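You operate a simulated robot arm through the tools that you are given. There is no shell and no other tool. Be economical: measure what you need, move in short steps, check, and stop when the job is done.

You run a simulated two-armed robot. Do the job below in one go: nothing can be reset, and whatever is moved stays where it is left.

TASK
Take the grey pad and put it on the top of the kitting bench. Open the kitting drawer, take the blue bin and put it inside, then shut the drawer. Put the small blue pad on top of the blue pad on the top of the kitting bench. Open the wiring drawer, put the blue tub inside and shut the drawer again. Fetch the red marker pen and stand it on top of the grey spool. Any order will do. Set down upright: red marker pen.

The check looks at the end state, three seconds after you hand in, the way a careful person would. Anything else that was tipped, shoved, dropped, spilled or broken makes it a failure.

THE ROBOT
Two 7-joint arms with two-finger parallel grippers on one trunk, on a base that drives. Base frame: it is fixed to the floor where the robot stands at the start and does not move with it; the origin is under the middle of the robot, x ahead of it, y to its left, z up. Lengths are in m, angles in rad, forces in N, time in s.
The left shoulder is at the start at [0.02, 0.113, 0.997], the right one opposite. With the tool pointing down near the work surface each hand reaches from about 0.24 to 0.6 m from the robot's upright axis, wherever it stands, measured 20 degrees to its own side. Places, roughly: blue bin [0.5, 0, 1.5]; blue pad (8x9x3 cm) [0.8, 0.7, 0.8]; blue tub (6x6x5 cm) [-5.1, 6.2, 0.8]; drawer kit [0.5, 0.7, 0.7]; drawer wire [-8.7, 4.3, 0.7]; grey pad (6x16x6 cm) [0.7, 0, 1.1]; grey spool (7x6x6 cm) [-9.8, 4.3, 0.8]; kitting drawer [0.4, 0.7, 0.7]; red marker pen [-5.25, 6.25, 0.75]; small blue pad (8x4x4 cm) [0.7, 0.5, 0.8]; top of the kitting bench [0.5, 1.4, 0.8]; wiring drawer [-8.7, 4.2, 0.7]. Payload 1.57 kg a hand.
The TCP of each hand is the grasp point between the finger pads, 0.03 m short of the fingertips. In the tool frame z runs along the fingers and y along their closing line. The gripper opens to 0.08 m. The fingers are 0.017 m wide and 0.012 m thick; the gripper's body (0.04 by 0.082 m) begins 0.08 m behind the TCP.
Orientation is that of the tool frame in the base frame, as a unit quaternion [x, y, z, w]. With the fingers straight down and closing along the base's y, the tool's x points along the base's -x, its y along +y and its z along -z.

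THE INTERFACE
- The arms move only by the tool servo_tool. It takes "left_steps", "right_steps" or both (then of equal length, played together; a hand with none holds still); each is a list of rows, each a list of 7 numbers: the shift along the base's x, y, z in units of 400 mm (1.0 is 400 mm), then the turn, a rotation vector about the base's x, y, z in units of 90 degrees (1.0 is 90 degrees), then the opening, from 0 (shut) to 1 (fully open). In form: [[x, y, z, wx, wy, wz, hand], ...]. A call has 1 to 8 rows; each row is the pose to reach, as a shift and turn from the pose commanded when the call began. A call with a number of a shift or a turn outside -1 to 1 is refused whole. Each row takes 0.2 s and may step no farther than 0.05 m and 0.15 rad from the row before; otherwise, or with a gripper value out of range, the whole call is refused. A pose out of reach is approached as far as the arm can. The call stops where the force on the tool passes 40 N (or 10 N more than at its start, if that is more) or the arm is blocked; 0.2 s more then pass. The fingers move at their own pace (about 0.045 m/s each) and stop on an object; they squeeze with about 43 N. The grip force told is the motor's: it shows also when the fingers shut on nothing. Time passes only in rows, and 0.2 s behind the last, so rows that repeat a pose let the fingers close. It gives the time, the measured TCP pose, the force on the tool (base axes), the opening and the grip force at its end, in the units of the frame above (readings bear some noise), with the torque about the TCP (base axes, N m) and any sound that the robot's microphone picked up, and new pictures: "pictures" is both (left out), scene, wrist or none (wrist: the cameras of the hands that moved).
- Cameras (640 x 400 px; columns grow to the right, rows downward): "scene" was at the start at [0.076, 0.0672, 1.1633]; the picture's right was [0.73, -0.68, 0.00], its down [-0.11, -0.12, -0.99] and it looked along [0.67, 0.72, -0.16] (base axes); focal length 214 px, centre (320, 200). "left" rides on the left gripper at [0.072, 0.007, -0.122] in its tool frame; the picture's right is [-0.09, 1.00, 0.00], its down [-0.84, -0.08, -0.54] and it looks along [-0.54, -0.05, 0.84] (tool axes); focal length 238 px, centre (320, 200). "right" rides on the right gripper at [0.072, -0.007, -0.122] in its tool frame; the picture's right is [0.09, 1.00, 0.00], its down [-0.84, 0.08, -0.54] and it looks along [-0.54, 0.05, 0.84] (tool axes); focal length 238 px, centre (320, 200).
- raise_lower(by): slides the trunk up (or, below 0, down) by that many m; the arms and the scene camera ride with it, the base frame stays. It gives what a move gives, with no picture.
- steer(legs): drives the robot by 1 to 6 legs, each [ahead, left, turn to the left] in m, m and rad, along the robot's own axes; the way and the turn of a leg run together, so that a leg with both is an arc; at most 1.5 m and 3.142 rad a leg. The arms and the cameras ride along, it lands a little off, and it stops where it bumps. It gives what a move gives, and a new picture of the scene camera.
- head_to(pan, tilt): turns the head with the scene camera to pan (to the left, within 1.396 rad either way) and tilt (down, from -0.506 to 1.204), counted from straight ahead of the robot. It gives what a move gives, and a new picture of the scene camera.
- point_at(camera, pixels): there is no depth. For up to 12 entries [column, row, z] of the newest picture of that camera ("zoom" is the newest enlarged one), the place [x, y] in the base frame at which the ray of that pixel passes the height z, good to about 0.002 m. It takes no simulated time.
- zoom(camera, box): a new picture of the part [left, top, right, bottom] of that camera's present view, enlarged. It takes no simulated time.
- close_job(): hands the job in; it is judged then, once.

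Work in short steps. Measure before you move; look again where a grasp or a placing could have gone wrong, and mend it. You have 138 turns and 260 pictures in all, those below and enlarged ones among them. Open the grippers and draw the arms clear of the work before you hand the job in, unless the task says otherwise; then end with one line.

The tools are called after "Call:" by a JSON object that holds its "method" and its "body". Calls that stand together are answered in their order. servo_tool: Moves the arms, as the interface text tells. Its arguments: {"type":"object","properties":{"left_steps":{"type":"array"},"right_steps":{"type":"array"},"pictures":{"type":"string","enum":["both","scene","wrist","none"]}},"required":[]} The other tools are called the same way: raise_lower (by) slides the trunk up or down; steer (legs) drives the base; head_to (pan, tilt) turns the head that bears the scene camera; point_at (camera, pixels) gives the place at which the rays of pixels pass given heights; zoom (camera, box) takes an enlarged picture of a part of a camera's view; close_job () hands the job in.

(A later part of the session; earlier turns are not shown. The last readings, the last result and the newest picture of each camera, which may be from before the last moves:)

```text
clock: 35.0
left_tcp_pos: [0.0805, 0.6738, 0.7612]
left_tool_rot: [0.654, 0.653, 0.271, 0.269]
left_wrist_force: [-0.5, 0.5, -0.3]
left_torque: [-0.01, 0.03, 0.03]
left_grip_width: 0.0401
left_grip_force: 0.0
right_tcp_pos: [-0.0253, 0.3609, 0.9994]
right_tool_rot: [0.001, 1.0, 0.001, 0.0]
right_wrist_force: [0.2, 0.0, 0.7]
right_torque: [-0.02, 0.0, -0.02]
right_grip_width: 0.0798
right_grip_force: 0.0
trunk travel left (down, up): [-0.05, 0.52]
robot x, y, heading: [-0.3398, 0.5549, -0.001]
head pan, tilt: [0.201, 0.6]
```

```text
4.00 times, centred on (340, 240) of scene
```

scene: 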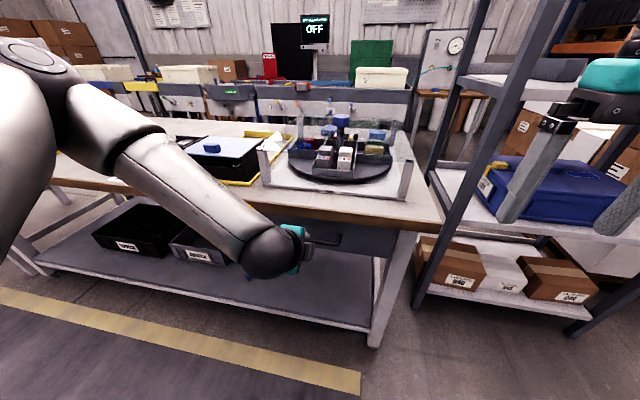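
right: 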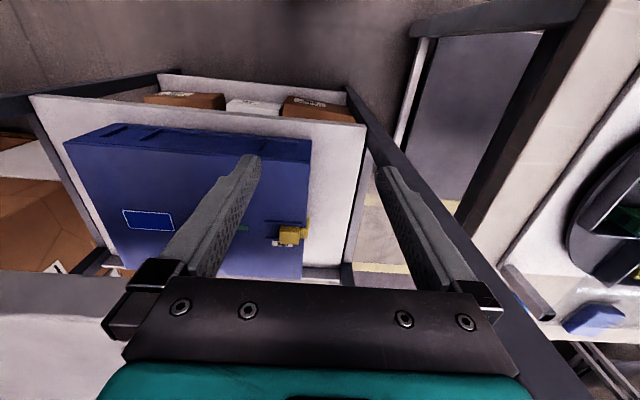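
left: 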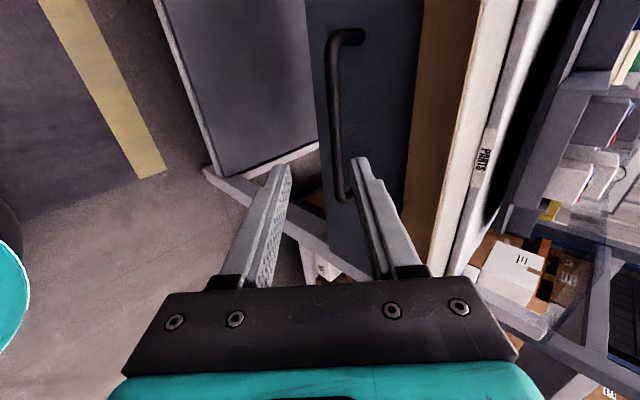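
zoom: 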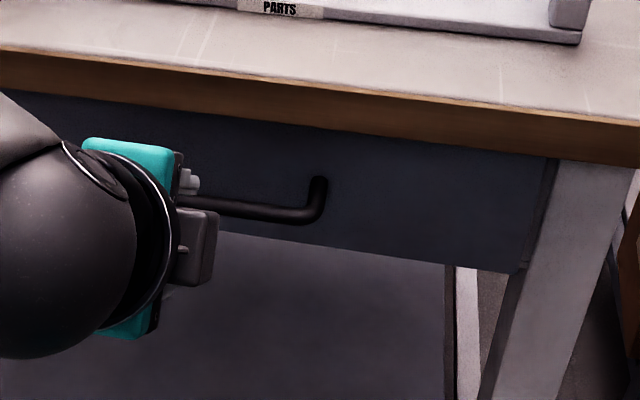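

Bar at ≈(0.157, 0.674 mid, 0.705). Advance to TCP (0.1465, 0.674, 0.716) and close on it.

Call:
{"method": "servo_tool", "body": {"left_steps": [[0.055, 0, -0.038, 0, 0, 0, 0.5], [0.11, 0, -0.075, 0, 0, 0, 0.5], [0.165, 0, -0.112, 0, 0, 0, 0.5], [0.165, 0, -0.112, 0, 0, 0, 0.0], [0.165, 0, -0.112, 0, 0, 0, 0.0], [0.165, 0, -0.112, 0, 0, 0, 0.0]]}}

```text
clock: 36.4
left_tcp_pos: [0.1382, 0.6947, 0.7389]
left_tool_rot: [0.654, 0.652, 0.272, 0.27]
left_wrist_force: [0.3, 0.7, 0.2]
left_torque: [0.02, -0.05, 0.01]
left_grip_width: 0.0
left_grip_force: 17.0
left hand out of reach, approached as far as the arm can: row 2, 3, 4, 5, 6
right_tcp_pos: [-0.0262, 0.3606, 0.9995]
right_tool_rot: [0.0, 1.0, 0.0, 0.0]
right_wrist_force: [-0.5, -0.4, 0.1]
right_torque: [0.01, -0.04, 0.02]
right_grip_width: 0.0799
right_grip_force: 0.0
trunk travel left (down, up): [-0.05, 0.52]
robot x, y, heading: [-0.3378, 0.5489, -0.004]
head pan, tilt: [0.201, 0.6]
```

scene: 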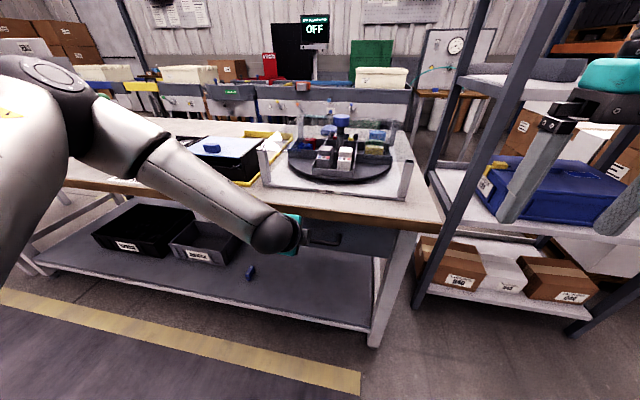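
left: 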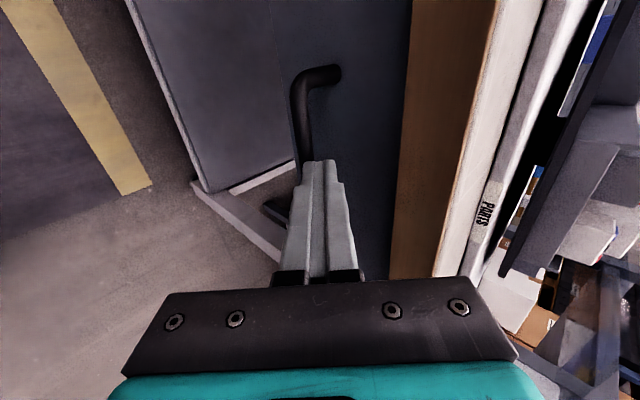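

The fingers shut just short of the bar: the pose was again limited by reach (z 0.739 instead of 0.716). I'll back off, lower the trunk the last 5 cm and pitch the tool 15° steeper.

Call:
{"method": "servo_tool", "body": {"left_steps": [[-0.12, 0, 0.03, 0, 0, 0, 0.5], [-0.2, -0.05, 0.1, 0, 0.08, 0, 0.5], [-0.2, -0.05, 0.16, 0, 0.16, 0, 0.5]], "pictures": "none"}}

Call:
{"method": "raise_lower", "body": {"by": -0.05}}

Call:
{"method": "servo_tool", "body": {"left_steps": [[0, 0, 0, 0, 0, 0, 0.5], [0, 0, 0, 0, 0, 0, 0.5]]}}

```text
clock: 37.2
left_tcp_pos: [0.0576, 0.6757, 0.8037]
left_tool_rot: [0.684, 0.68, 0.187, 0.186]
left_wrist_force: [0.0, 0.4, 0.2]
left_torque: [0.0, -0.02, -0.02]
left_grip_width: 0.0398
left_grip_force: 0.1
right_tcp_pos: [-0.026, 0.3595, 1.0008]
right_tool_rot: [0.0, 1.0, 0.0, 0.0]
right_wrist_force: [-0.2, 0.2, -1.7]
right_torque: [0.0, -0.03, 0.01]
right_grip_width: 0.08
right_grip_force: 0.0
trunk travel left (down, up): [-0.05, 0.52]
robot x, y, heading: [-0.3413, 0.5525, 0.002]
head pan, tilt: [0.201, 0.6]
```

```text
clock: 38.1
left_tcp_pos: [0.0576, 0.6742, 0.7541]
left_tool_rot: [0.683, 0.681, 0.188, 0.186]
left_wrist_force: [0.1, 0.2, -0.3]
left_torque: [-0.02, 0.01, 0.01]
left_grip_width: 0.0401
left_grip_force: 0.1
right_tcp_pos: [-0.0263, 0.3604, 0.9493]
right_tool_rot: [0.001, 1.0, 0.0, 0.0]
right_wrist_force: [-0.6, -0.6, -0.7]
right_torque: [0.01, 0.0, -0.02]
right_grip_width: 0.08
right_grip_force: 0.0
trunk travel left (down, up): [0.0, 0.57]
robot x, y, heading: [-0.3376, 0.5515, -0.006]
head pan, tilt: [0.201, 0.6]
```

```text
clock: 38.7
left_tcp_pos: [0.0579, 0.6752, 0.7542]
left_tool_rot: [0.684, 0.68, 0.188, 0.186]
left_wrist_force: [0.0, 0.6, 0.1]
left_torque: [0.03, -0.03, 0.0]
left_grip_width: 0.04
left_grip_force: 0.1
right_tcp_pos: [-0.0269, 0.3602, 0.9486]
right_tool_rot: [0.001, 1.0, -0.001, -0.001]
right_wrist_force: [-0.2, -0.4, -0.6]
right_torque: [0.03, 0.01, -0.01]
right_grip_width: 0.08
right_grip_force: 0.1
trunk travel left (down, up): [0.0, 0.57]
robot x, y, heading: [-0.3394, 0.5526, -0.008]
head pan, tilt: [0.201, 0.6]
```

scene: 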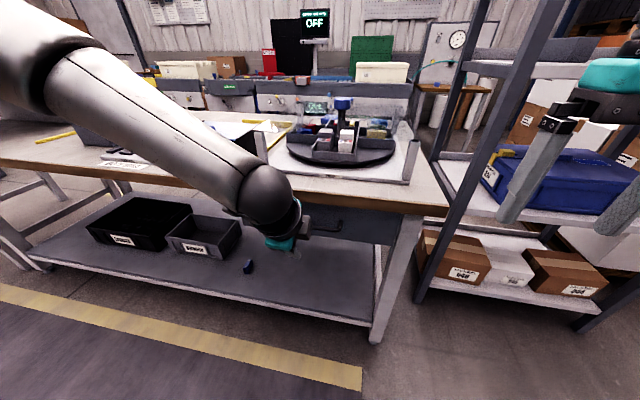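
left: 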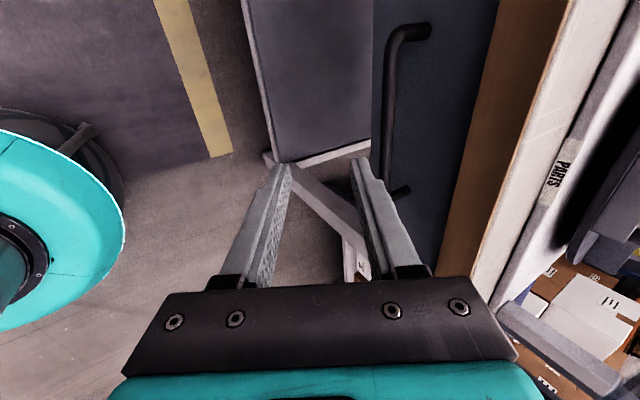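

Tool is now 59° down at (0.058, 0.675, 0.754). I'll move above-behind the bar to x 0.126, then slide down along the tool axis to (0.150, 0.674, 0.716) and close.

Call:
{"method": "servo_tool", "body": {"left_steps": [[0.085, 0, 0.01, 0, 0, 0, 0.5], [0.17, 0, 0.01, 0, 0, 0, 0.5], [0.2, 0, -0.045, 0, 0, 0, 0.5], [0.23, 0, -0.095, 0, 0, 0, 0.5]]}}

```text
clock: 39.7
left_tcp_pos: [0.1492, 0.6732, 0.7167]
left_tool_rot: [0.683, 0.681, 0.187, 0.185]
left_wrist_force: [0.1, 0.6, -0.2]
left_torque: [-0.02, 0.0, 0.02]
left_grip_width: 0.0399
left_grip_force: 0.0
right_tcp_pos: [-0.0265, 0.3604, 0.9499]
right_tool_rot: [0.001, 1.0, 0.0, 0.0]
right_wrist_force: [0.1, -0.1, -0.2]
right_torque: [0.02, 0.01, 0.01]
right_grip_width: 0.08
right_grip_force: 0.0
trunk travel left (down, up): [0.0, 0.57]
robot x, y, heading: [-0.3421, 0.5493, -0.002]
head pan, tilt: [0.201, 0.6]
```

scene: 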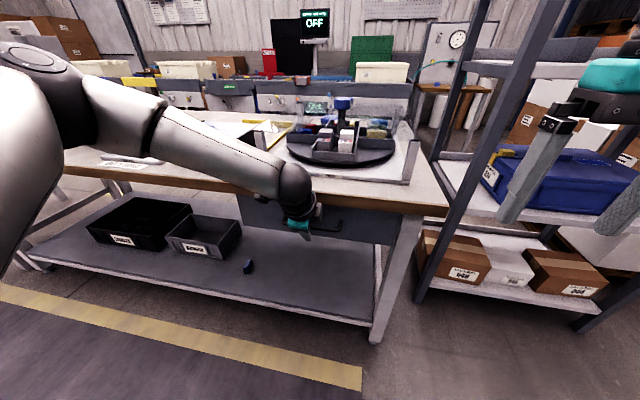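
left: 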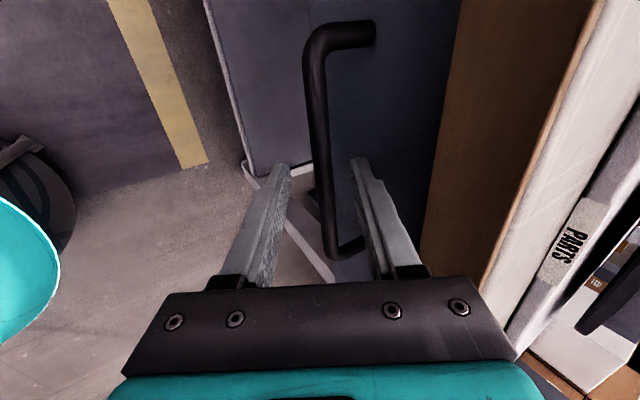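

The bar now passes between the fingers. I'll close on it and then pull 8 cm toward −x.

Call:
{"method": "servo_tool", "body": {"left_steps": [[0, 0, 0, 0, 0, 0, 0], [0, 0, 0, 0, 0, 0, 0], [0, 0, 0, 0, 0, 0, 0], [-0.05, 0, 0, 0, 0, 0, 0], [-0.1, 0, 0, 0, 0, 0, 0], [-0.15, 0, 0, 0, 0, 0, 0], [-0.2, 0, 0, 0, 0, 0, 0]]}}

```text
clock: 41.3
left_tcp_pos: [0.0675, 0.6754, 0.7172]
left_tool_rot: [0.683, 0.681, 0.187, 0.186]
left_wrist_force: [-1.2, -1.6, 5.5]
left_torque: [0.51, 0.06, 0.19]
left_grip_width: 0.0118
left_grip_force: 29.2
right_tcp_pos: [-0.0258, 0.3601, 0.9512]
right_tool_rot: [0.0, 1.0, 0.0, -0.001]
right_wrist_force: [-1.2, 0.5, -0.2]
right_torque: [0.01, -0.02, 0.02]
right_grip_width: 0.0799
right_grip_force: 0.1
trunk travel left (down, up): [0.0, 0.57]
robot x, y, heading: [-0.3383, 0.5518, -0.002]
head pan, tilt: [0.201, 0.6]
```

scene: 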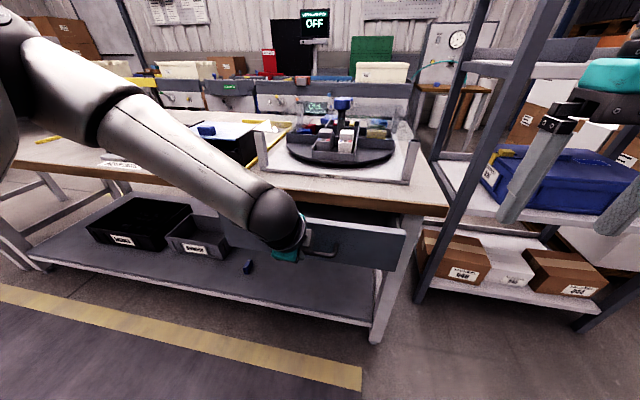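
left: 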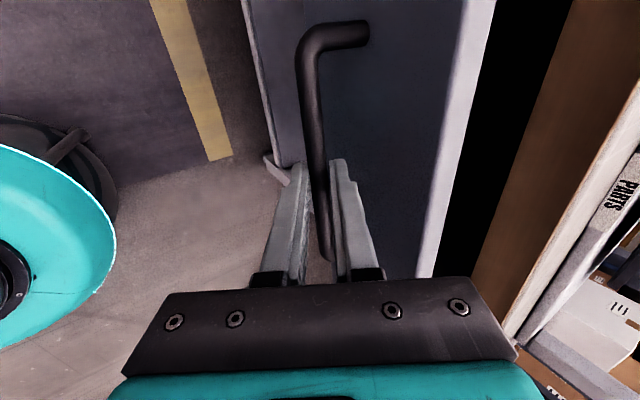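

The drawer slides out freely (8 cm now). I'll pull another 9 cm with the arm, then use the base for the rest.

Call:
{"method": "servo_tool", "body": {"left_steps": [[-0.06, 0, 0, 0, 0, 0, 0], [-0.12, 0, 0, 0, 0, 0, 0], [-0.18, 0, 0, 0, 0, 0, 0], [-0.225, 0, 0, 0, 0, 0, 0]], "pictures": "none"}}

Call:
{"method": "steer", "body": {"legs": [[-0.1, 0.0, 0.0]]}}

```text
clock: 42.3
left_tcp_pos: [0.003, 0.672, 0.7142]
left_tool_rot: [0.682, 0.681, 0.191, 0.187]
left_wrist_force: [1.8, 9.3, 29.9]
left_torque: [0.24, -0.25, -0.14]
left_grip_width: 0.0122
left_grip_force: 29.3
left hand out of reach, approached as far as the arm can: row 3, 4
right_tcp_pos: [-0.0274, 0.3615, 0.9501]
right_tool_rot: [0.0, 1.0, 0.0, 0.001]
right_wrist_force: [-0.8, -0.1, 0.7]
right_torque: [-0.03, 0.0, 0.0]
right_grip_width: 0.0798
right_grip_force: 0.2
trunk travel left (down, up): [0.0, 0.57]
robot x, y, heading: [-0.3404, 0.5481, -0.003]
head pan, tilt: [0.201, 0.6]
```

```text
clock: 43.5
left_tcp_pos: [-0.0975, 0.6713, 0.7124]
left_tool_rot: [0.683, 0.68, 0.188, 0.186]
left_wrist_force: [0.0, 10.3, 24.9]
left_torque: [0.15, -0.19, 0.04]
left_grip_width: 0.0115
left_grip_force: 28.7
right_tcp_pos: [-0.1277, 0.3598, 0.951]
right_tool_rot: [0.003, 1.0, 0.0, 0.0]
right_wrist_force: [0.5, -0.4, -0.5]
right_torque: [0.01, 0.01, 0.04]
right_grip_width: 0.0802
right_grip_force: 0.0
trunk travel left (down, up): [0.0, 0.57]
robot x, y, heading: [-0.439, 0.5517, -0.003]
head pan, tilt: [0.201, 0.6]
```

scene: 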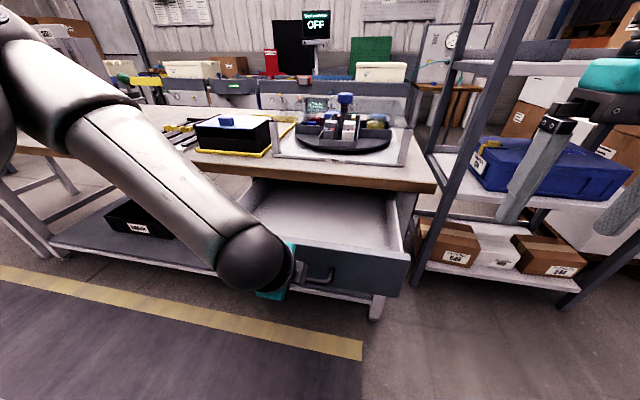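

Drawer is out 0.25 m, looks empty. I'll release, retreat along the tool axis, raise and turn the hand upright.

Call:
{"method": "servo_tool", "body": {"left_steps": [[0, 0, 0, 0, 0, 0, 0.6], [0, 0, 0, 0, 0, 0, 0.6], [-0.05, 0, 0.085, 0, 0, 0, 0.6], [-0.1, 0, 0.17, 0, 0, 0, 0.6], [-0.1, 0, 0.26, 0, 0.085, 0, 0.6], [-0.1, 0, 0.36, 0, 0.17, 0, 0.6], [-0.1, 0, 0.46, 0, 0.255, 0, 0.6], [-0.1, 0, 0.56, 0, 0.34, 0, 0.6]], "pictures": "none"}}

Call:
{"method": "servo_tool", "body": {"left_steps": [[0.0, 0.05, 0.08, 0, 0, 0.09, 1], [0.0, 0.1, 0.16, 0, 0, 0.18, 1], [0.0, 0.15, 0.24, 0, 0, 0.27, 1], [0.0, 0.2, 0.24, 0, 0, 0.36, 1], [0.0, 0.25, 0.24, 0, 0, 0.45, 1], [0.0, 0.3, 0.24, 0, 0, 0.54, 1], [0.0, 0.35, 0.24, 0, 0, 0.63, 1], [0.0, 0.4, 0.24, 0, 0, 0.72, 1]], "pictures": "scene"}}

```text
clock: 45.3
left_tcp_pos: [-0.1381, 0.6693, 0.9353]
left_tool_rot: [0.71, 0.704, 0.001, 0.0]
left_wrist_force: [1.0, 1.2, 0.1]
left_torque: [0.02, 0.01, 0.02]
left_grip_width: 0.048
left_grip_force: 0.0
left hand out of reach, approached as far as the arm can: row 3, 4, 5
right_tcp_pos: [-0.1274, 0.3604, 0.9497]
right_tool_rot: [0.003, 1.0, 0.0, 0.0]
right_wrist_force: [0.9, -0.7, -1.1]
right_torque: [-0.03, 0.0, -0.02]
right_grip_width: 0.0803
right_grip_force: 0.2
trunk travel left (down, up): [0.0, 0.57]
robot x, y, heading: [-0.4388, 0.5545, -0.009]
head pan, tilt: [0.201, 0.6]
```

```text
clock: 47.1
left_tcp_pos: [-0.1386, 0.8315, 1.0326]
left_tool_rot: [0.22, 0.976, 0.001, -0.002]
left_wrist_force: [0.5, 0.1, -0.4]
left_torque: [0.0, 0.02, 0.03]
left_grip_width: 0.0797
left_grip_force: 0.1
right_tcp_pos: [-0.1265, 0.3594, 0.9493]
right_tool_rot: [0.002, 1.0, 0.001, 0.0]
right_wrist_force: [0.3, -0.1, -0.9]
right_torque: [0.01, 0.01, 0.01]
right_grip_width: 0.0801
right_grip_force: 0.0
trunk travel left (down, up): [0.0, 0.57]
robot x, y, heading: [-0.4372, 0.5514, -0.006]
head pan, tilt: [0.201, 0.6]
```

scene: 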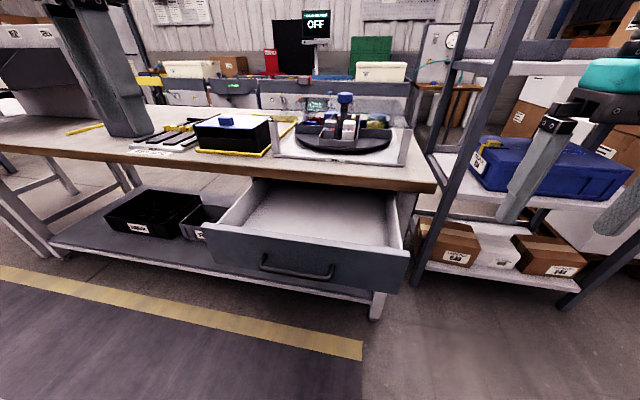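

Drawer confirmed open. Now finish turning the left hand, drive right to y≈0 and raise the trunk.

Call:
{"method": "servo_tool", "body": {"left_steps": [[0, 0.03, 0, 0, 0, 0.094, 1], [0, 0.06, 0, 0, 0, 0.188, 1], [0, 0.09, 0, 0, 0, 0.282, 1], [0, 0.09, 0, 0, 0, 0.282, 1], [0, 0.09, 0, 0, 0, 0.282, 1]], "right_steps": [[0, 0, 0, 0, -0.09, 0, 1], [0, 0, 0, 0, -0.18, 0, 1], [0, 0, 0, 0, -0.27, 0, 1], [0, 0, 0, 0, -0.36, 0, 1], [0, 0, 0, 0, -0.45, 0, 1]], "pictures": "none"}}

Call:
{"method": "steer", "body": {"legs": [[0.0, -0.55, 0.0]]}}

Call:
{"method": "raise_lower", "body": {"by": 0.4}}

Call:
{"method": "raise_lower", "body": {"by": 0.17}}

Call:
{"method": "steer", "body": {"legs": [[0.47, 0.0, 0.0]]}}

Call:
{"method": "head_to", "body": {"pan": 0.0, "tilt": 0.6}}

```text
clock: 48.3
left_tcp_pos: [-0.1385, 0.8673, 1.0328]
left_tool_rot: [0.0, 1.0, 0.0, -0.001]
left_wrist_force: [-0.8, 0.1, -0.1]
left_torque: [0.03, 0.0, -0.03]
left_grip_width: 0.08
left_grip_force: 0.0
right_tcp_pos: [-0.1255, 0.3588, 0.9501]
right_tool_rot: [0.003, 0.938, 0.001, 0.346]
right_wrist_force: [-0.6, -0.2, 1.2]
right_torque: [-0.02, -0.01, -0.02]
right_grip_width: 0.0799
right_grip_force: 0.1
trunk travel left (down, up): [0.0, 0.57]
robot x, y, heading: [-0.4406, 0.5493, -0.004]
head pan, tilt: [0.201, 0.6]
```

```text
clock: 51.4
left_tcp_pos: [-0.1416, 0.3255, 1.0331]
left_tool_rot: [-0.004, 1.0, 0.001, -0.001]
left_wrist_force: [-0.2, 0.4, -0.2]
left_torque: [-0.03, 0.0, 0.0]
left_grip_width: 0.0796
left_grip_force: 0.1
right_tcp_pos: [-0.1233, -0.1817, 0.9517]
right_tool_rot: [-0.002, 0.939, 0.003, 0.345]
right_wrist_force: [0.3, 0.2, -0.1]
right_torque: [0.03, -0.03, -0.02]
right_grip_width: 0.0798
right_grip_force: 0.2
trunk travel left (down, up): [0.0, 0.57]
robot x, y, heading: [-0.4394, 0.0055, 0.002]
head pan, tilt: [0.201, 0.6]
```

scene: 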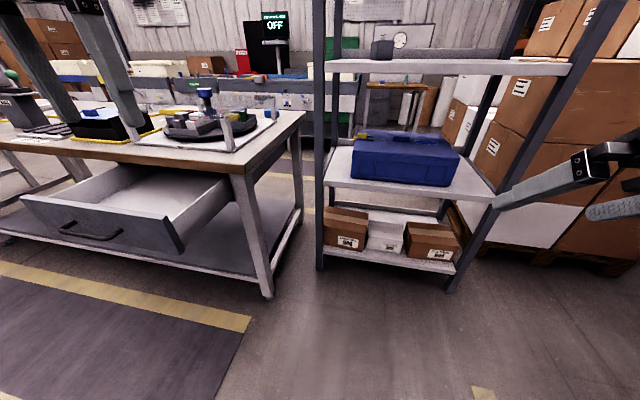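

```text
clock: 55.3
left_tcp_pos: [-0.1418, 0.3255, 1.433]
left_tool_rot: [-0.004, 1.0, 0.0, -0.003]
left_wrist_force: [0.2, 0.3, -0.5]
left_torque: [0.01, 0.01, -0.02]
left_grip_width: 0.08
left_grip_force: 0.1
right_tcp_pos: [-0.1237, -0.1822, 1.3498]
right_tool_rot: [-0.003, 0.939, 0.003, 0.345]
right_wrist_force: [0.4, -0.4, -0.6]
right_torque: [0.01, -0.02, 0.04]
right_grip_width: 0.0803
right_grip_force: 0.0
trunk travel left (down, up): [-0.4, 0.17]
robot x, y, heading: [-0.4412, 0.0023, 0.007]
head pan, tilt: [0.201, 0.6]
```

```text
clock: 57.2
left_tcp_pos: [-0.141, 0.3259, 1.6034]
left_tool_rot: [-0.004, 1.0, 0.001, -0.002]
left_wrist_force: [-0.2, 0.3, -0.2]
left_torque: [-0.01, 0.01, 0.01]
left_grip_width: 0.08
left_grip_force: 0.1
right_tcp_pos: [-0.1233, -0.1813, 1.5202]
right_tool_rot: [-0.004, 0.938, 0.003, 0.346]
right_wrist_force: [0.2, 0.5, 0.4]
right_torque: [0.0, 0.01, -0.03]
right_grip_width: 0.0802
right_grip_force: 0.0
trunk travel left (down, up): [-0.57, 0.0]
robot x, y, heading: [-0.4422, 0.0068, 0.002]
head pan, tilt: [0.201, 0.6]
```

```text
clock: 60.0
left_tcp_pos: [0.3267, 0.326, 1.6025]
left_tool_rot: [-0.003, 1.0, 0.001, -0.001]
left_wrist_force: [0.0, 0.4, -0.5]
left_torque: [0.0, 0.01, 0.02]
left_grip_width: 0.0802
left_grip_force: 0.1
right_tcp_pos: [0.3443, -0.1809, 1.5202]
right_tool_rot: [-0.001, 0.938, 0.003, 0.345]
right_wrist_force: [-0.2, 0.9, 0.7]
right_torque: [0.01, 0.03, 0.0]
right_grip_width: 0.0801
right_grip_force: 0.1
trunk travel left (down, up): [-0.57, 0.0]
robot x, y, heading: [0.0252, 0.013, 0.004]
head pan, tilt: [0.201, 0.6]
```

scene: 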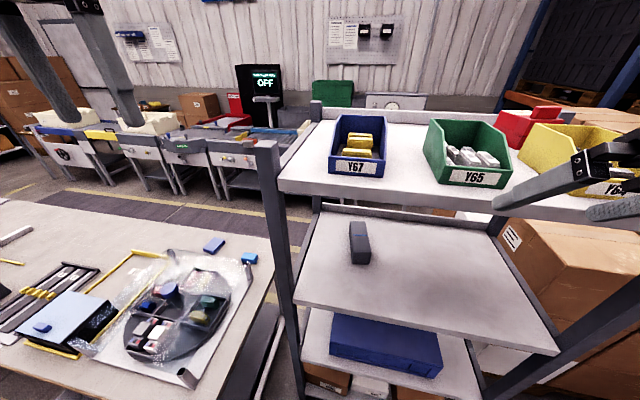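

```text
clock: 60.7
left_tcp_pos: [0.3272, 0.3271, 1.6028]
left_tool_rot: [-0.003, 1.0, 0.001, -0.002]
left_wrist_force: [-0.2, -0.6, 0.6]
left_torque: [0.03, -0.01, 0.03]
left_grip_width: 0.0798
left_grip_force: 0.0
right_tcp_pos: [0.3443, -0.1801, 1.5204]
right_tool_rot: [-0.002, 0.939, 0.003, 0.345]
right_wrist_force: [0.7, 0.8, 0.7]
right_torque: [0.0, 0.05, 0.02]
right_grip_width: 0.0801
right_grip_force: 0.1
trunk travel left (down, up): [-0.57, 0.0]
robot x, y, heading: [0.0264, 0.0062, 0.003]
head pan, tilt: [0.0, 0.6]
```

scene: 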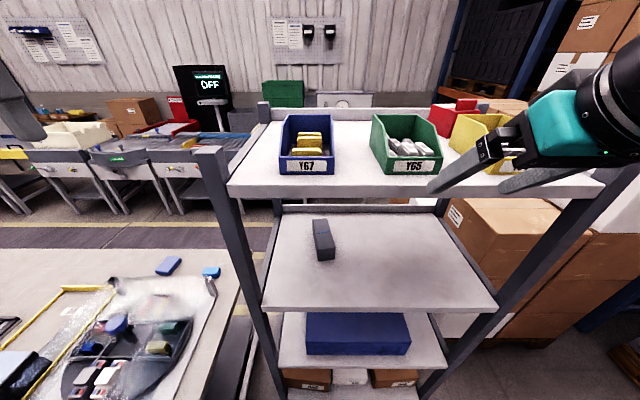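

The view is as expected. I'll drive 7 cm closer, then re-measure the bin and pad with fresh zooms.

Call:
{"method": "steer", "body": {"legs": [[0.07, 0.0, 0.0]]}}

Call:
{"method": "zoom", "body": {"camera": "scene", "box": [250, 90, 346, 150]}}

```text
clock: 61.7
left_tcp_pos: [0.3988, 0.3273, 1.6023]
left_tool_rot: [-0.003, 1.0, 0.0, -0.002]
left_wrist_force: [0.8, -0.3, -0.5]
left_torque: [0.0, 0.04, -0.02]
left_grip_width: 0.0797
left_grip_force: 0.0
right_tcp_pos: [0.4154, -0.1801, 1.5192]
right_tool_rot: [-0.002, 0.938, 0.002, 0.345]
right_wrist_force: [-0.4, -0.1, -0.1]
right_torque: [0.0, 0.03, 0.02]
right_grip_width: 0.08
right_grip_force: 0.1
trunk travel left (down, up): [-0.57, 0.0]
robot x, y, heading: [0.0999, 0.0121, 0.002]
head pan, tilt: [0.0, 0.6]
```

scene: 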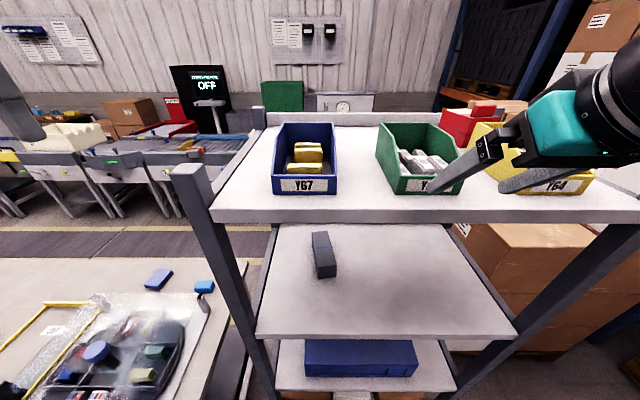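

```text
6.67 times, centred on (298, 120) of scene
```

zoom: 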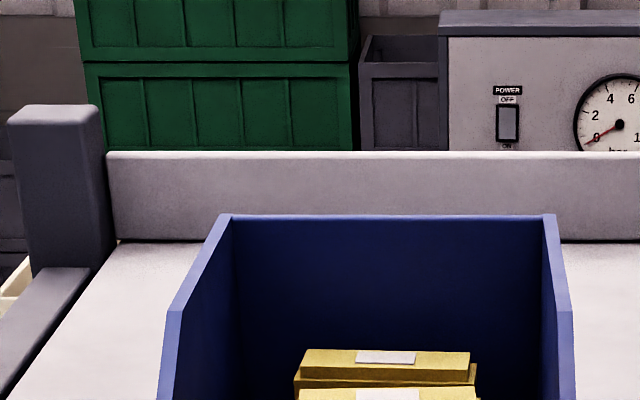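

Measuring the rim (zoom: back-left corner (228,216), kink (175,308)), and zooming on the lower part.

Call:
{"method": "point_at", "body": {"camera": "zoom", "pixels": [[220, 216, 1.518], [235, 218, 1.518], [168, 308, 1.518], [183, 308, 1.518], [558, 308, 1.518], [572, 308, 1.518], [540, 216, 1.518], [555, 216, 1.518], [300, 355, 1.48], [475, 365, 1.48]]}}

Call:
{"method": "zoom", "body": {"camera": "scene", "box": [250, 140, 346, 200]}}

Call:
{"method": "point_at", "body": {"camera": "scene", "pixels": [[320, 200, 1.5], [320, 200, 0.5], [220, 300, 1.5], [220, 300, 0.5]]}}

```text
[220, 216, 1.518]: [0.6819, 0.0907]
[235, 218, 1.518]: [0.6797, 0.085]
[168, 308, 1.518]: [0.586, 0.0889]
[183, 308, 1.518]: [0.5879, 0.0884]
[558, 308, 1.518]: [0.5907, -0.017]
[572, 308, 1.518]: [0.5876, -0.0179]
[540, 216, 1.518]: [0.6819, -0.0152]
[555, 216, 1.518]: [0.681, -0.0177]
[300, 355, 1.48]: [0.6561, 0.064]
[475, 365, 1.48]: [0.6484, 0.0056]
```

```text
6.67 times, centred on (298, 170) of scene
```

zoom: 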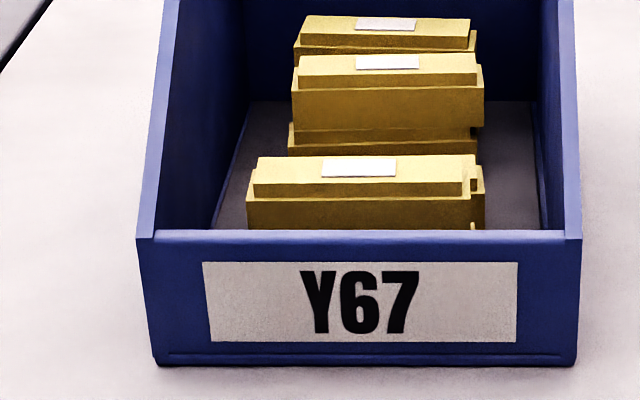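

```text
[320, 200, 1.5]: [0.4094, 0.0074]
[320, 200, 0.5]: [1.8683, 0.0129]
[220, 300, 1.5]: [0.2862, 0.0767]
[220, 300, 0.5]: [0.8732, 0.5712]
```

Consistent: bin y −0.018…0.090, flat rim x 0.587–0.682, z≈1.518; packets leave ~2 cm beside the left wall. I'll bring the left hand above the left wall at (0.605, 0.094, 1.60).

Call:
{"method": "servo_tool", "body": {"left_steps": [[0.07, -0.083, 0.01, 0, 0, 0, 0.4], [0.14, -0.166, 0.01, 0, 0, 0, 0.4], [0.21, -0.25, 0.01, 0, 0, 0, 0.4], [0.28, -0.333, 0.01, 0, 0, 0, 0.4], [0.35, -0.416, 0.01, 0, 0, 0, 0.4], [0.42, -0.5, 0.01, 0, 0, 0, 0.4], [0.515, -0.583, 0.01, 0, 0, 0, 0.4]]}}

```text
refused: row 7 steps farther than a row can; nothing moved
```

The last row was a hair too long; same path with eight rows.

Call:
{"method": "servo_tool", "body": {"left_steps": [[0.065, -0.073, 0.01, 0, 0, 0, 0.4], [0.13, -0.146, 0.01, 0, 0, 0, 0.4], [0.195, -0.22, 0.01, 0, 0, 0, 0.4], [0.26, -0.293, 0.01, 0, 0, 0, 0.4], [0.325, -0.366, 0.01, 0, 0, 0, 0.4], [0.39, -0.44, 0.01, 0, 0, 0, 0.4], [0.455, -0.513, 0.01, 0, 0, 0, 0.4], [0.515, -0.583, 0.01, 0, 0, 0, 0.4]]}}

```text
clock: 63.5
left_tcp_pos: [0.5189, 0.1708, 1.573]
left_tool_rot: [-0.003, 1.0, -0.001, -0.001]
left_wrist_force: [-0.9, -0.5, 0.4]
left_torque: [0.01, -0.04, -0.03]
left_grip_width: 0.0321
left_grip_force: 0.0
left hand out of reach, approached as far as the arm can: row 5, 6, 7, 8
right_tcp_pos: [0.4136, -0.1808, 1.5217]
right_tool_rot: [-0.002, 0.938, 0.003, 0.346]
right_wrist_force: [-0.2, -0.4, -0.6]
right_torque: [0.04, -0.03, -0.02]
right_grip_width: 0.0798
right_grip_force: 0.1
trunk travel left (down, up): [-0.57, 0.0]
robot x, y, heading: [0.097, 0.0088, -0.001]
head pan, tilt: [0.0, 0.6]
```

scene: 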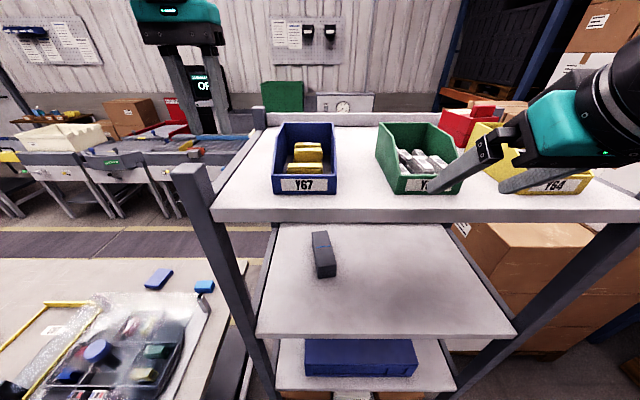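
left: 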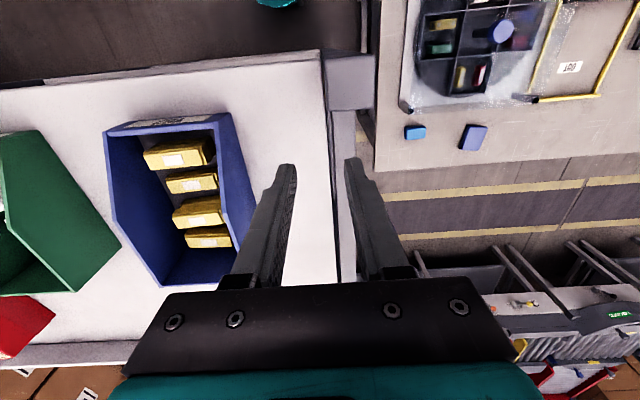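

Out of reach with a vertical hand at this height. I'll pitch the left hand 45° forward (closing still along y), which brings the wrist closer, and move to (0.57, 0.094, 1.56).

Call:
{"method": "servo_tool", "body": {"left_steps": [[0, 0, 0.03, 0, -0.085, 0, 0.4], [0.02, -0.04, 0.03, 0, -0.17, 0, 0.4], [0.05, -0.08, 0.03, 0, -0.255, 0, 0.4], [0.08, -0.12, 0.01, 0, -0.34, 0, 0.4], [0.11, -0.16, -0.01, 0, -0.425, 0, 0.4], [0.128, -0.192, -0.032, 0, -0.5, 0, 0.4]]}}

```text
clock: 64.9
left_tcp_pos: [0.568, 0.096, 1.5542]
left_tool_rot: [-0.004, 0.924, -0.002, 0.382]
left_wrist_force: [-0.4, 0.0, -1.0]
left_torque: [-0.01, -0.01, 0.0]
left_grip_width: 0.0319
left_grip_force: 0.1
right_tcp_pos: [0.4142, -0.1795, 1.5202]
right_tool_rot: [-0.002, 0.939, 0.003, 0.345]
right_wrist_force: [0.7, -0.3, -0.2]
right_torque: [0.01, -0.01, 0.04]
right_grip_width: 0.0801
right_grip_force: 0.0
trunk travel left (down, up): [-0.57, 0.0]
robot x, y, heading: [0.1017, 0.0076, 0.006]
head pan, tilt: [0.0, 0.6]
```

scene: 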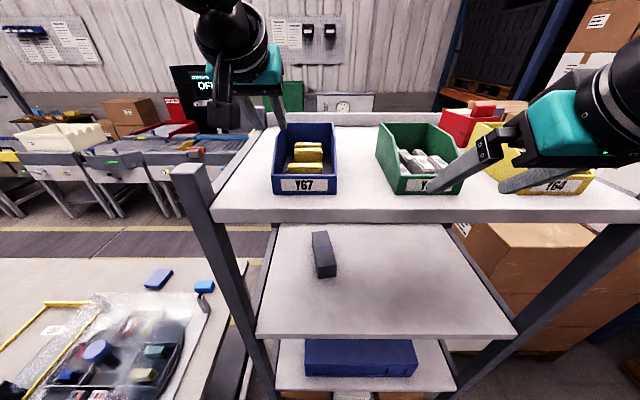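
left: 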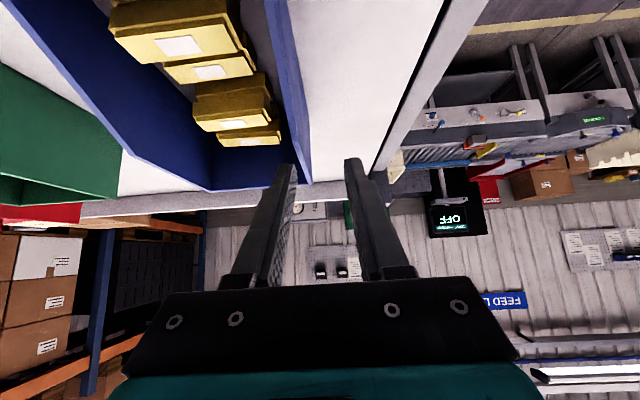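

The wrist view shows the left wall's rim running from (272,0) to (306,182). Measuring it against my estimate.

Call:
{"method": "point_at", "body": {"camera": "left", "pixels": [[299, 182, 1.518], [309, 182, 1.518], [283, 100, 1.518], [296, 100, 1.518], [265, 0, 1.518], [281, 0, 1.518], [280, 140, 1.48], [285, 30, 1.49]]}}

Call:
{"method": "zoom", "body": {"camera": "left", "box": [180, 0, 400, 200]}}

```text
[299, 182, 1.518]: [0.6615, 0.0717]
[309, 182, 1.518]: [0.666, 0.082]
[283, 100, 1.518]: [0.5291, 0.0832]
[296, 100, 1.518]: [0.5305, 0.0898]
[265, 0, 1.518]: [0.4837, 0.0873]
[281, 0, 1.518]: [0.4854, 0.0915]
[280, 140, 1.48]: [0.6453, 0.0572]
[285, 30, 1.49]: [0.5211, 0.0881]
```

```text
2.00 times, centred on (290, 100) of left
```

zoom: 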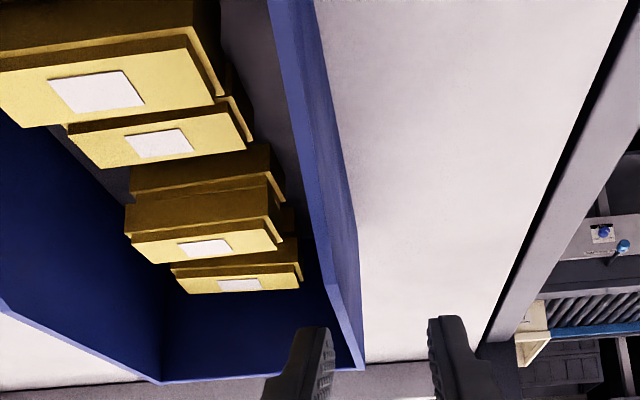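

The wall lies at y≈0.084–0.09. I'll shift 4 mm inward, open to 35 mm and descend so the wall is between the fingers.

Call:
{"method": "servo_tool", "body": {"left_steps": [[0.02, -0.01, -0.01, 0, 0, 0, 0.45], [0.05, -0.01, -0.06, 0, 0, 0, 0.45], [0.08, -0.01, -0.11, 0, 0, 0, 0.45]], "pictures": "both"}}

```text
clock: 65.7
left_tcp_pos: [0.6015, 0.0921, 1.5134]
left_tool_rot: [-0.004, 0.923, -0.001, 0.385]
left_wrist_force: [-0.7, 0.2, 9.4]
left_torque: [-0.17, -0.11, -0.12]
left_grip_width: 0.0355
left_grip_force: 0.0
right_tcp_pos: [0.4141, -0.1801, 1.5206]
right_tool_rot: [-0.001, 0.938, 0.002, 0.346]
right_wrist_force: [-0.6, -0.1, 0.8]
right_torque: [-0.03, 0.0, -0.01]
right_grip_width: 0.0799
right_grip_force: 0.1
trunk travel left (down, up): [-0.57, 0.0]
robot x, y, heading: [0.0958, 0.007, 0.006]
head pan, tilt: [0.0, 0.6]
```

scene: 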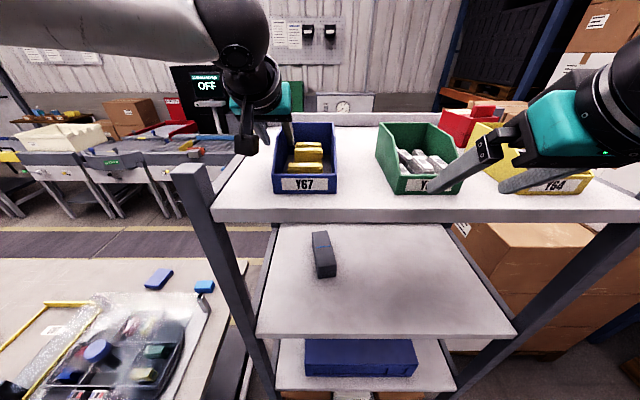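
left: 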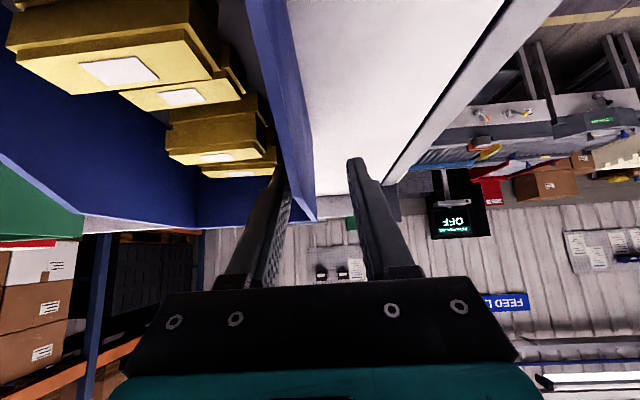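

There is 9 N upward force; zooming to see whether the inner finger rests on the rim or on a packet.

Call:
{"method": "zoom", "body": {"camera": "left", "box": [220, 80, 380, 240]}}

Call:
{"method": "zoom", "body": {"camera": "scene", "box": [230, 90, 360, 200]}}

```text
2.50 times, centred on (300, 160) of left
```

zoom: 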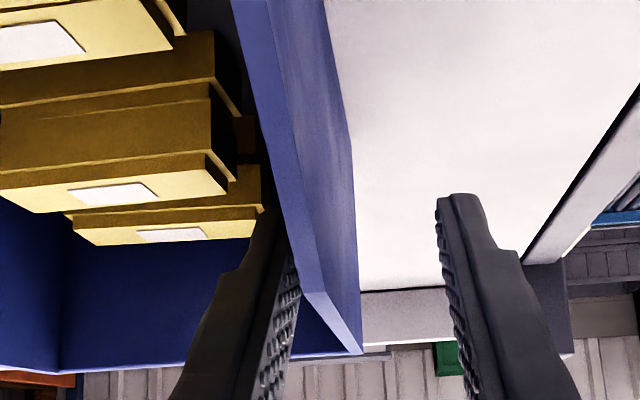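

```text
3.64 times, centred on (295, 145) of scene
```

zoom: 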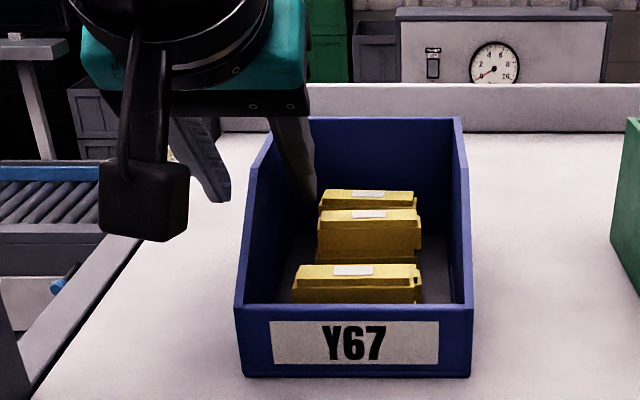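

The inner finger is inside, next to the wall, probably grazing a packet edge. I'll lift 4 mm, narrow while shifting 6 mm toward the wall's centre, then close.

Call:
{"method": "servo_tool", "body": {"left_steps": [[0, 0, 0.012, 0, 0, 0, 0.45], [0, -0.008, 0.012, 0, 0, 0, 0.25], [0, -0.015, 0.01, 0, 0, 0, 0.2], [0, -0.015, 0.01, 0, 0, 0, 0.0], [0, -0.015, 0.01, 0, 0, 0, 0.0], [0, -0.015, 0.01, 0, 0, 0, 0.0]], "pictures": "wrist"}}

Call:
{"method": "zoom", "body": {"camera": "scene", "box": [230, 90, 360, 200]}}

```text
clock: 67.1
left_tcp_pos: [0.6013, 0.0867, 1.5133]
left_tool_rot: [-0.003, 0.925, 0.0, 0.381]
left_wrist_force: [-0.1, -0.6, -0.7]
left_torque: [0.09, -0.09, 0.03]
left_grip_width: 0.0038
left_grip_force: 25.1
right_tcp_pos: [0.4152, -0.1793, 1.5208]
right_tool_rot: [-0.002, 0.939, 0.003, 0.344]
right_wrist_force: [-0.2, 0.0, -0.3]
right_torque: [0.02, 0.02, 0.01]
right_grip_width: 0.0801
right_grip_force: 0.0
trunk travel left (down, up): [-0.57, 0.0]
robot x, y, heading: [0.103, 0.008, 0.003]
head pan, tilt: [0.0, 0.6]
```

left: 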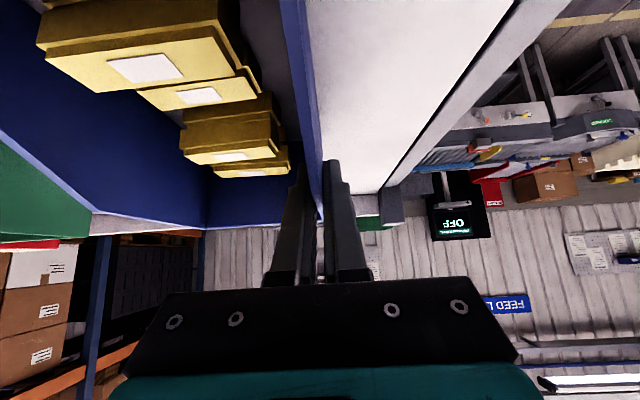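

```text
3.64 times, centred on (295, 145) of scene
```

zoom: 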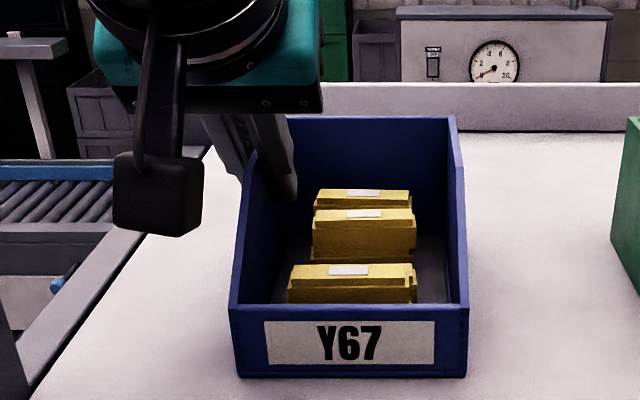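

Gripped on the wall (3.8 mm). I'll lift 3 cm and check that the bin stays level.

Call:
{"method": "servo_tool", "body": {"left_steps": [[0, 0, 0.025, 0, 0, 0, 0], [0, 0, 0.05, 0, 0, 0, 0], [0, 0, 0.075, 0, 0, 0, 0]], "pictures": "scene"}}

Call:
{"method": "zoom", "body": {"camera": "scene", "box": [230, 90, 360, 200]}}

```text
clock: 67.9
left_tcp_pos: [0.6001, 0.0855, 1.5436]
left_tool_rot: [-0.003, 0.924, -0.001, 0.381]
left_wrist_force: [-0.4, -0.4, -2.2]
left_torque: [0.08, -0.02, 0.01]
left_grip_width: 0.0041
left_grip_force: 25.0
right_tcp_pos: [0.4148, -0.1796, 1.5207]
right_tool_rot: [-0.002, 0.939, 0.003, 0.345]
right_wrist_force: [-0.2, 0.7, -0.6]
right_torque: [-0.03, -0.02, 0.03]
right_grip_width: 0.0798
right_grip_force: 0.1
trunk travel left (down, up): [-0.57, 0.0]
robot x, y, heading: [0.0982, 0.0101, 0.005]
head pan, tilt: [0.0, 0.6]
```

scene: 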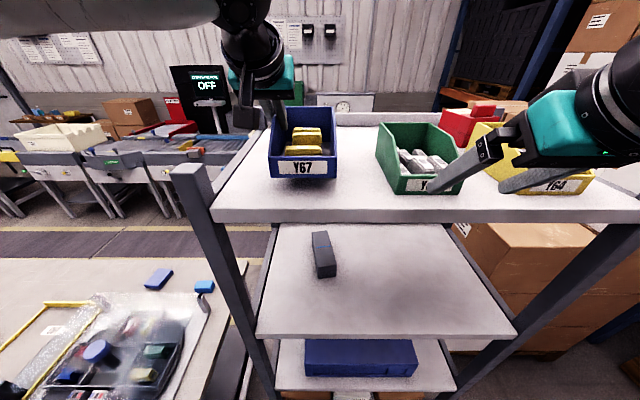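

```text
3.64 times, centred on (295, 145) of scene
```

zoom: 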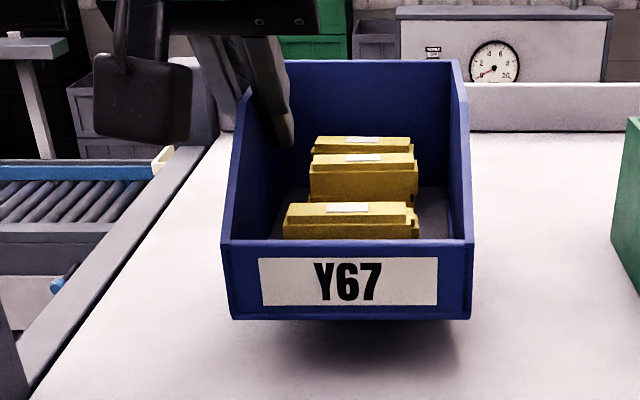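

Bin is level and light. I'll back the base off 0.25 m so the bin leaves the rack, then move it to the robot's left side.

Call:
{"method": "steer", "body": {"legs": [[-0.25, 0.0, 0.0]]}}

Call:
{"method": "servo_tool", "body": {"left_steps": [[-0.05, 0.1, 0.0, 0, 0, 0, 0], [-0.1, 0.2, 0.0, 0, 0, 0, 0], [-0.15, 0.3, 0.0, 0, 0, 0, 0], [-0.2, 0.4, 0.0, 0, 0, 0, 0], [-0.25, 0.5, 0.0, 0, 0, 0, 0], [-0.3, 0.6, 0.0, 0, 0, 0, 0], [-0.35, 0.7, 0.0, 0, 0, 0, 0], [-0.375, 0.8, 0.0, 0, 0, 0, 0]], "pictures": "scene"}}

```text
clock: 69.8
left_tcp_pos: [0.3538, 0.0848, 1.544]
left_tool_rot: [-0.004, 0.925, -0.001, 0.38]
left_wrist_force: [-0.3, -0.5, -2.7]
left_torque: [0.1, -0.05, 0.02]
left_grip_width: 0.0039
left_grip_force: 24.9
right_tcp_pos: [0.1678, -0.1811, 1.5209]
right_tool_rot: [-0.003, 0.938, 0.003, 0.346]
right_wrist_force: [-0.6, 1.0, 0.4]
right_torque: [0.0, 0.0, 0.01]
right_grip_width: 0.08
right_grip_force: 0.0
trunk travel left (down, up): [-0.57, 0.0]
robot x, y, heading: [-0.1484, 0.0061, 0.006]
head pan, tilt: [0.0, 0.6]
```

scene: 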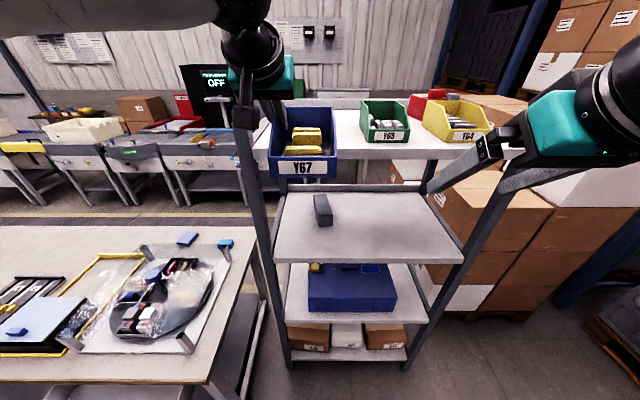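

```text
clock: 71.5
left_tcp_pos: [0.2056, 0.4069, 1.5418]
left_tool_rot: [-0.003, 0.924, -0.001, 0.381]
left_wrist_force: [0.1, 0.6, -2.0]
left_torque: [0.07, -0.04, -0.01]
left_grip_width: 0.0034
left_grip_force: 24.8
right_tcp_pos: [0.1689, -0.1804, 1.5207]
right_tool_rot: [-0.002, 0.938, 0.003, 0.346]
right_wrist_force: [-1.2, 0.3, -1.2]
right_torque: [-0.01, -0.01, -0.01]
right_grip_width: 0.08
right_grip_force: 0.0
trunk travel left (down, up): [-0.57, 0.0]
robot x, y, heading: [-0.1457, 0.0061, 0.004]
head pan, tilt: [0.0, 0.6]
```

scene: 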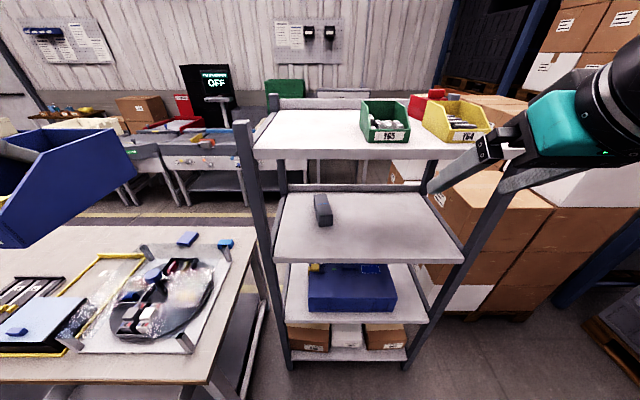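

Bin is aside. Now lower the right hand to z≈1.15 and turn it +9° to match the pad's yaw, then drive forward 0.26 m.

Call:
{"method": "servo_tool", "body": {"right_steps": [[0, 0.04, -0.115, 0, 0, 0.0125, 1], [0, 0.08, -0.23, 0, 0, 0.025, 1], [0, 0.12, -0.345, 0, 0, 0.0375, 1], [0, 0.16, -0.46, 0, 0, 0.05, 1], [0, 0.2, -0.575, 0, 0, 0.0625, 1], [0, 0.24, -0.69, 0, 0, 0.075, 1], [0, 0.28, -0.805, 0, 0, 0.0875, 1], [0, 0.32, -0.92, 0, 0, 0.1, 1]], "pictures": "none"}}

Call:
{"method": "steer", "body": {"legs": [[0.26, 0.0, 0.0]]}}

```text
clock: 73.3
left_tcp_pos: [0.2057, 0.4069, 1.542]
left_tool_rot: [-0.005, 0.925, 0.0, 0.381]
left_wrist_force: [1.0, -0.1, -1.6]
left_torque: [0.13, 0.0, 0.0]
left_grip_width: 0.0038
left_grip_force: 24.5
right_tcp_pos: [0.1683, -0.0529, 1.1525]
right_tool_rot: [-0.076, 0.935, 0.03, 0.345]
right_wrist_force: [-0.2, -0.4, 0.5]
right_torque: [-0.02, -0.01, 0.0]
right_grip_width: 0.08
right_grip_force: 0.0
right hand out of reach, approached as far as the arm can: row 1, 2, 3, 4, 5, 6
trunk travel left (down, up): [-0.57, 0.0]
robot x, y, heading: [-0.1503, 0.0082, 0.004]
head pan, tilt: [0.0, 0.6]
```

```text
clock: 75.2
left_tcp_pos: [0.4599, 0.4097, 1.5429]
left_tool_rot: [-0.005, 0.925, 0.0, 0.381]
left_wrist_force: [-0.4, 0.5, -1.7]
left_torque: [0.13, -0.04, -0.01]
left_grip_width: 0.0039
left_grip_force: 24.7
right_tcp_pos: [0.4248, -0.0511, 1.1535]
right_tool_rot: [-0.078, 0.936, 0.03, 0.342]
right_wrist_force: [0.5, -0.1, 0.2]
right_torque: [0.04, 0.0, 0.02]
right_grip_width: 0.0802
right_grip_force: 0.0
trunk travel left (down, up): [-0.57, 0.0]
robot x, y, heading: [0.1066, 0.0056, 0.009]
head pan, tilt: [0.0, 0.6]
```

scene: 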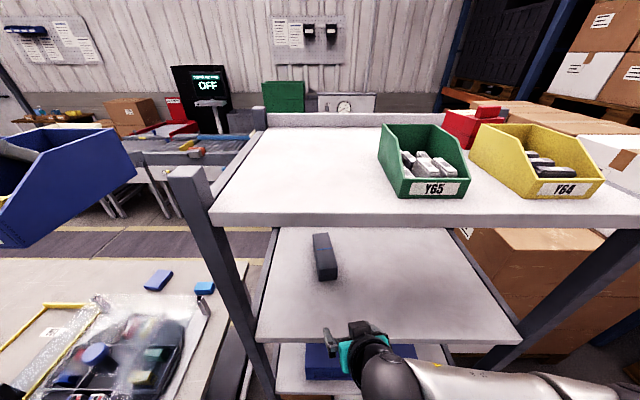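

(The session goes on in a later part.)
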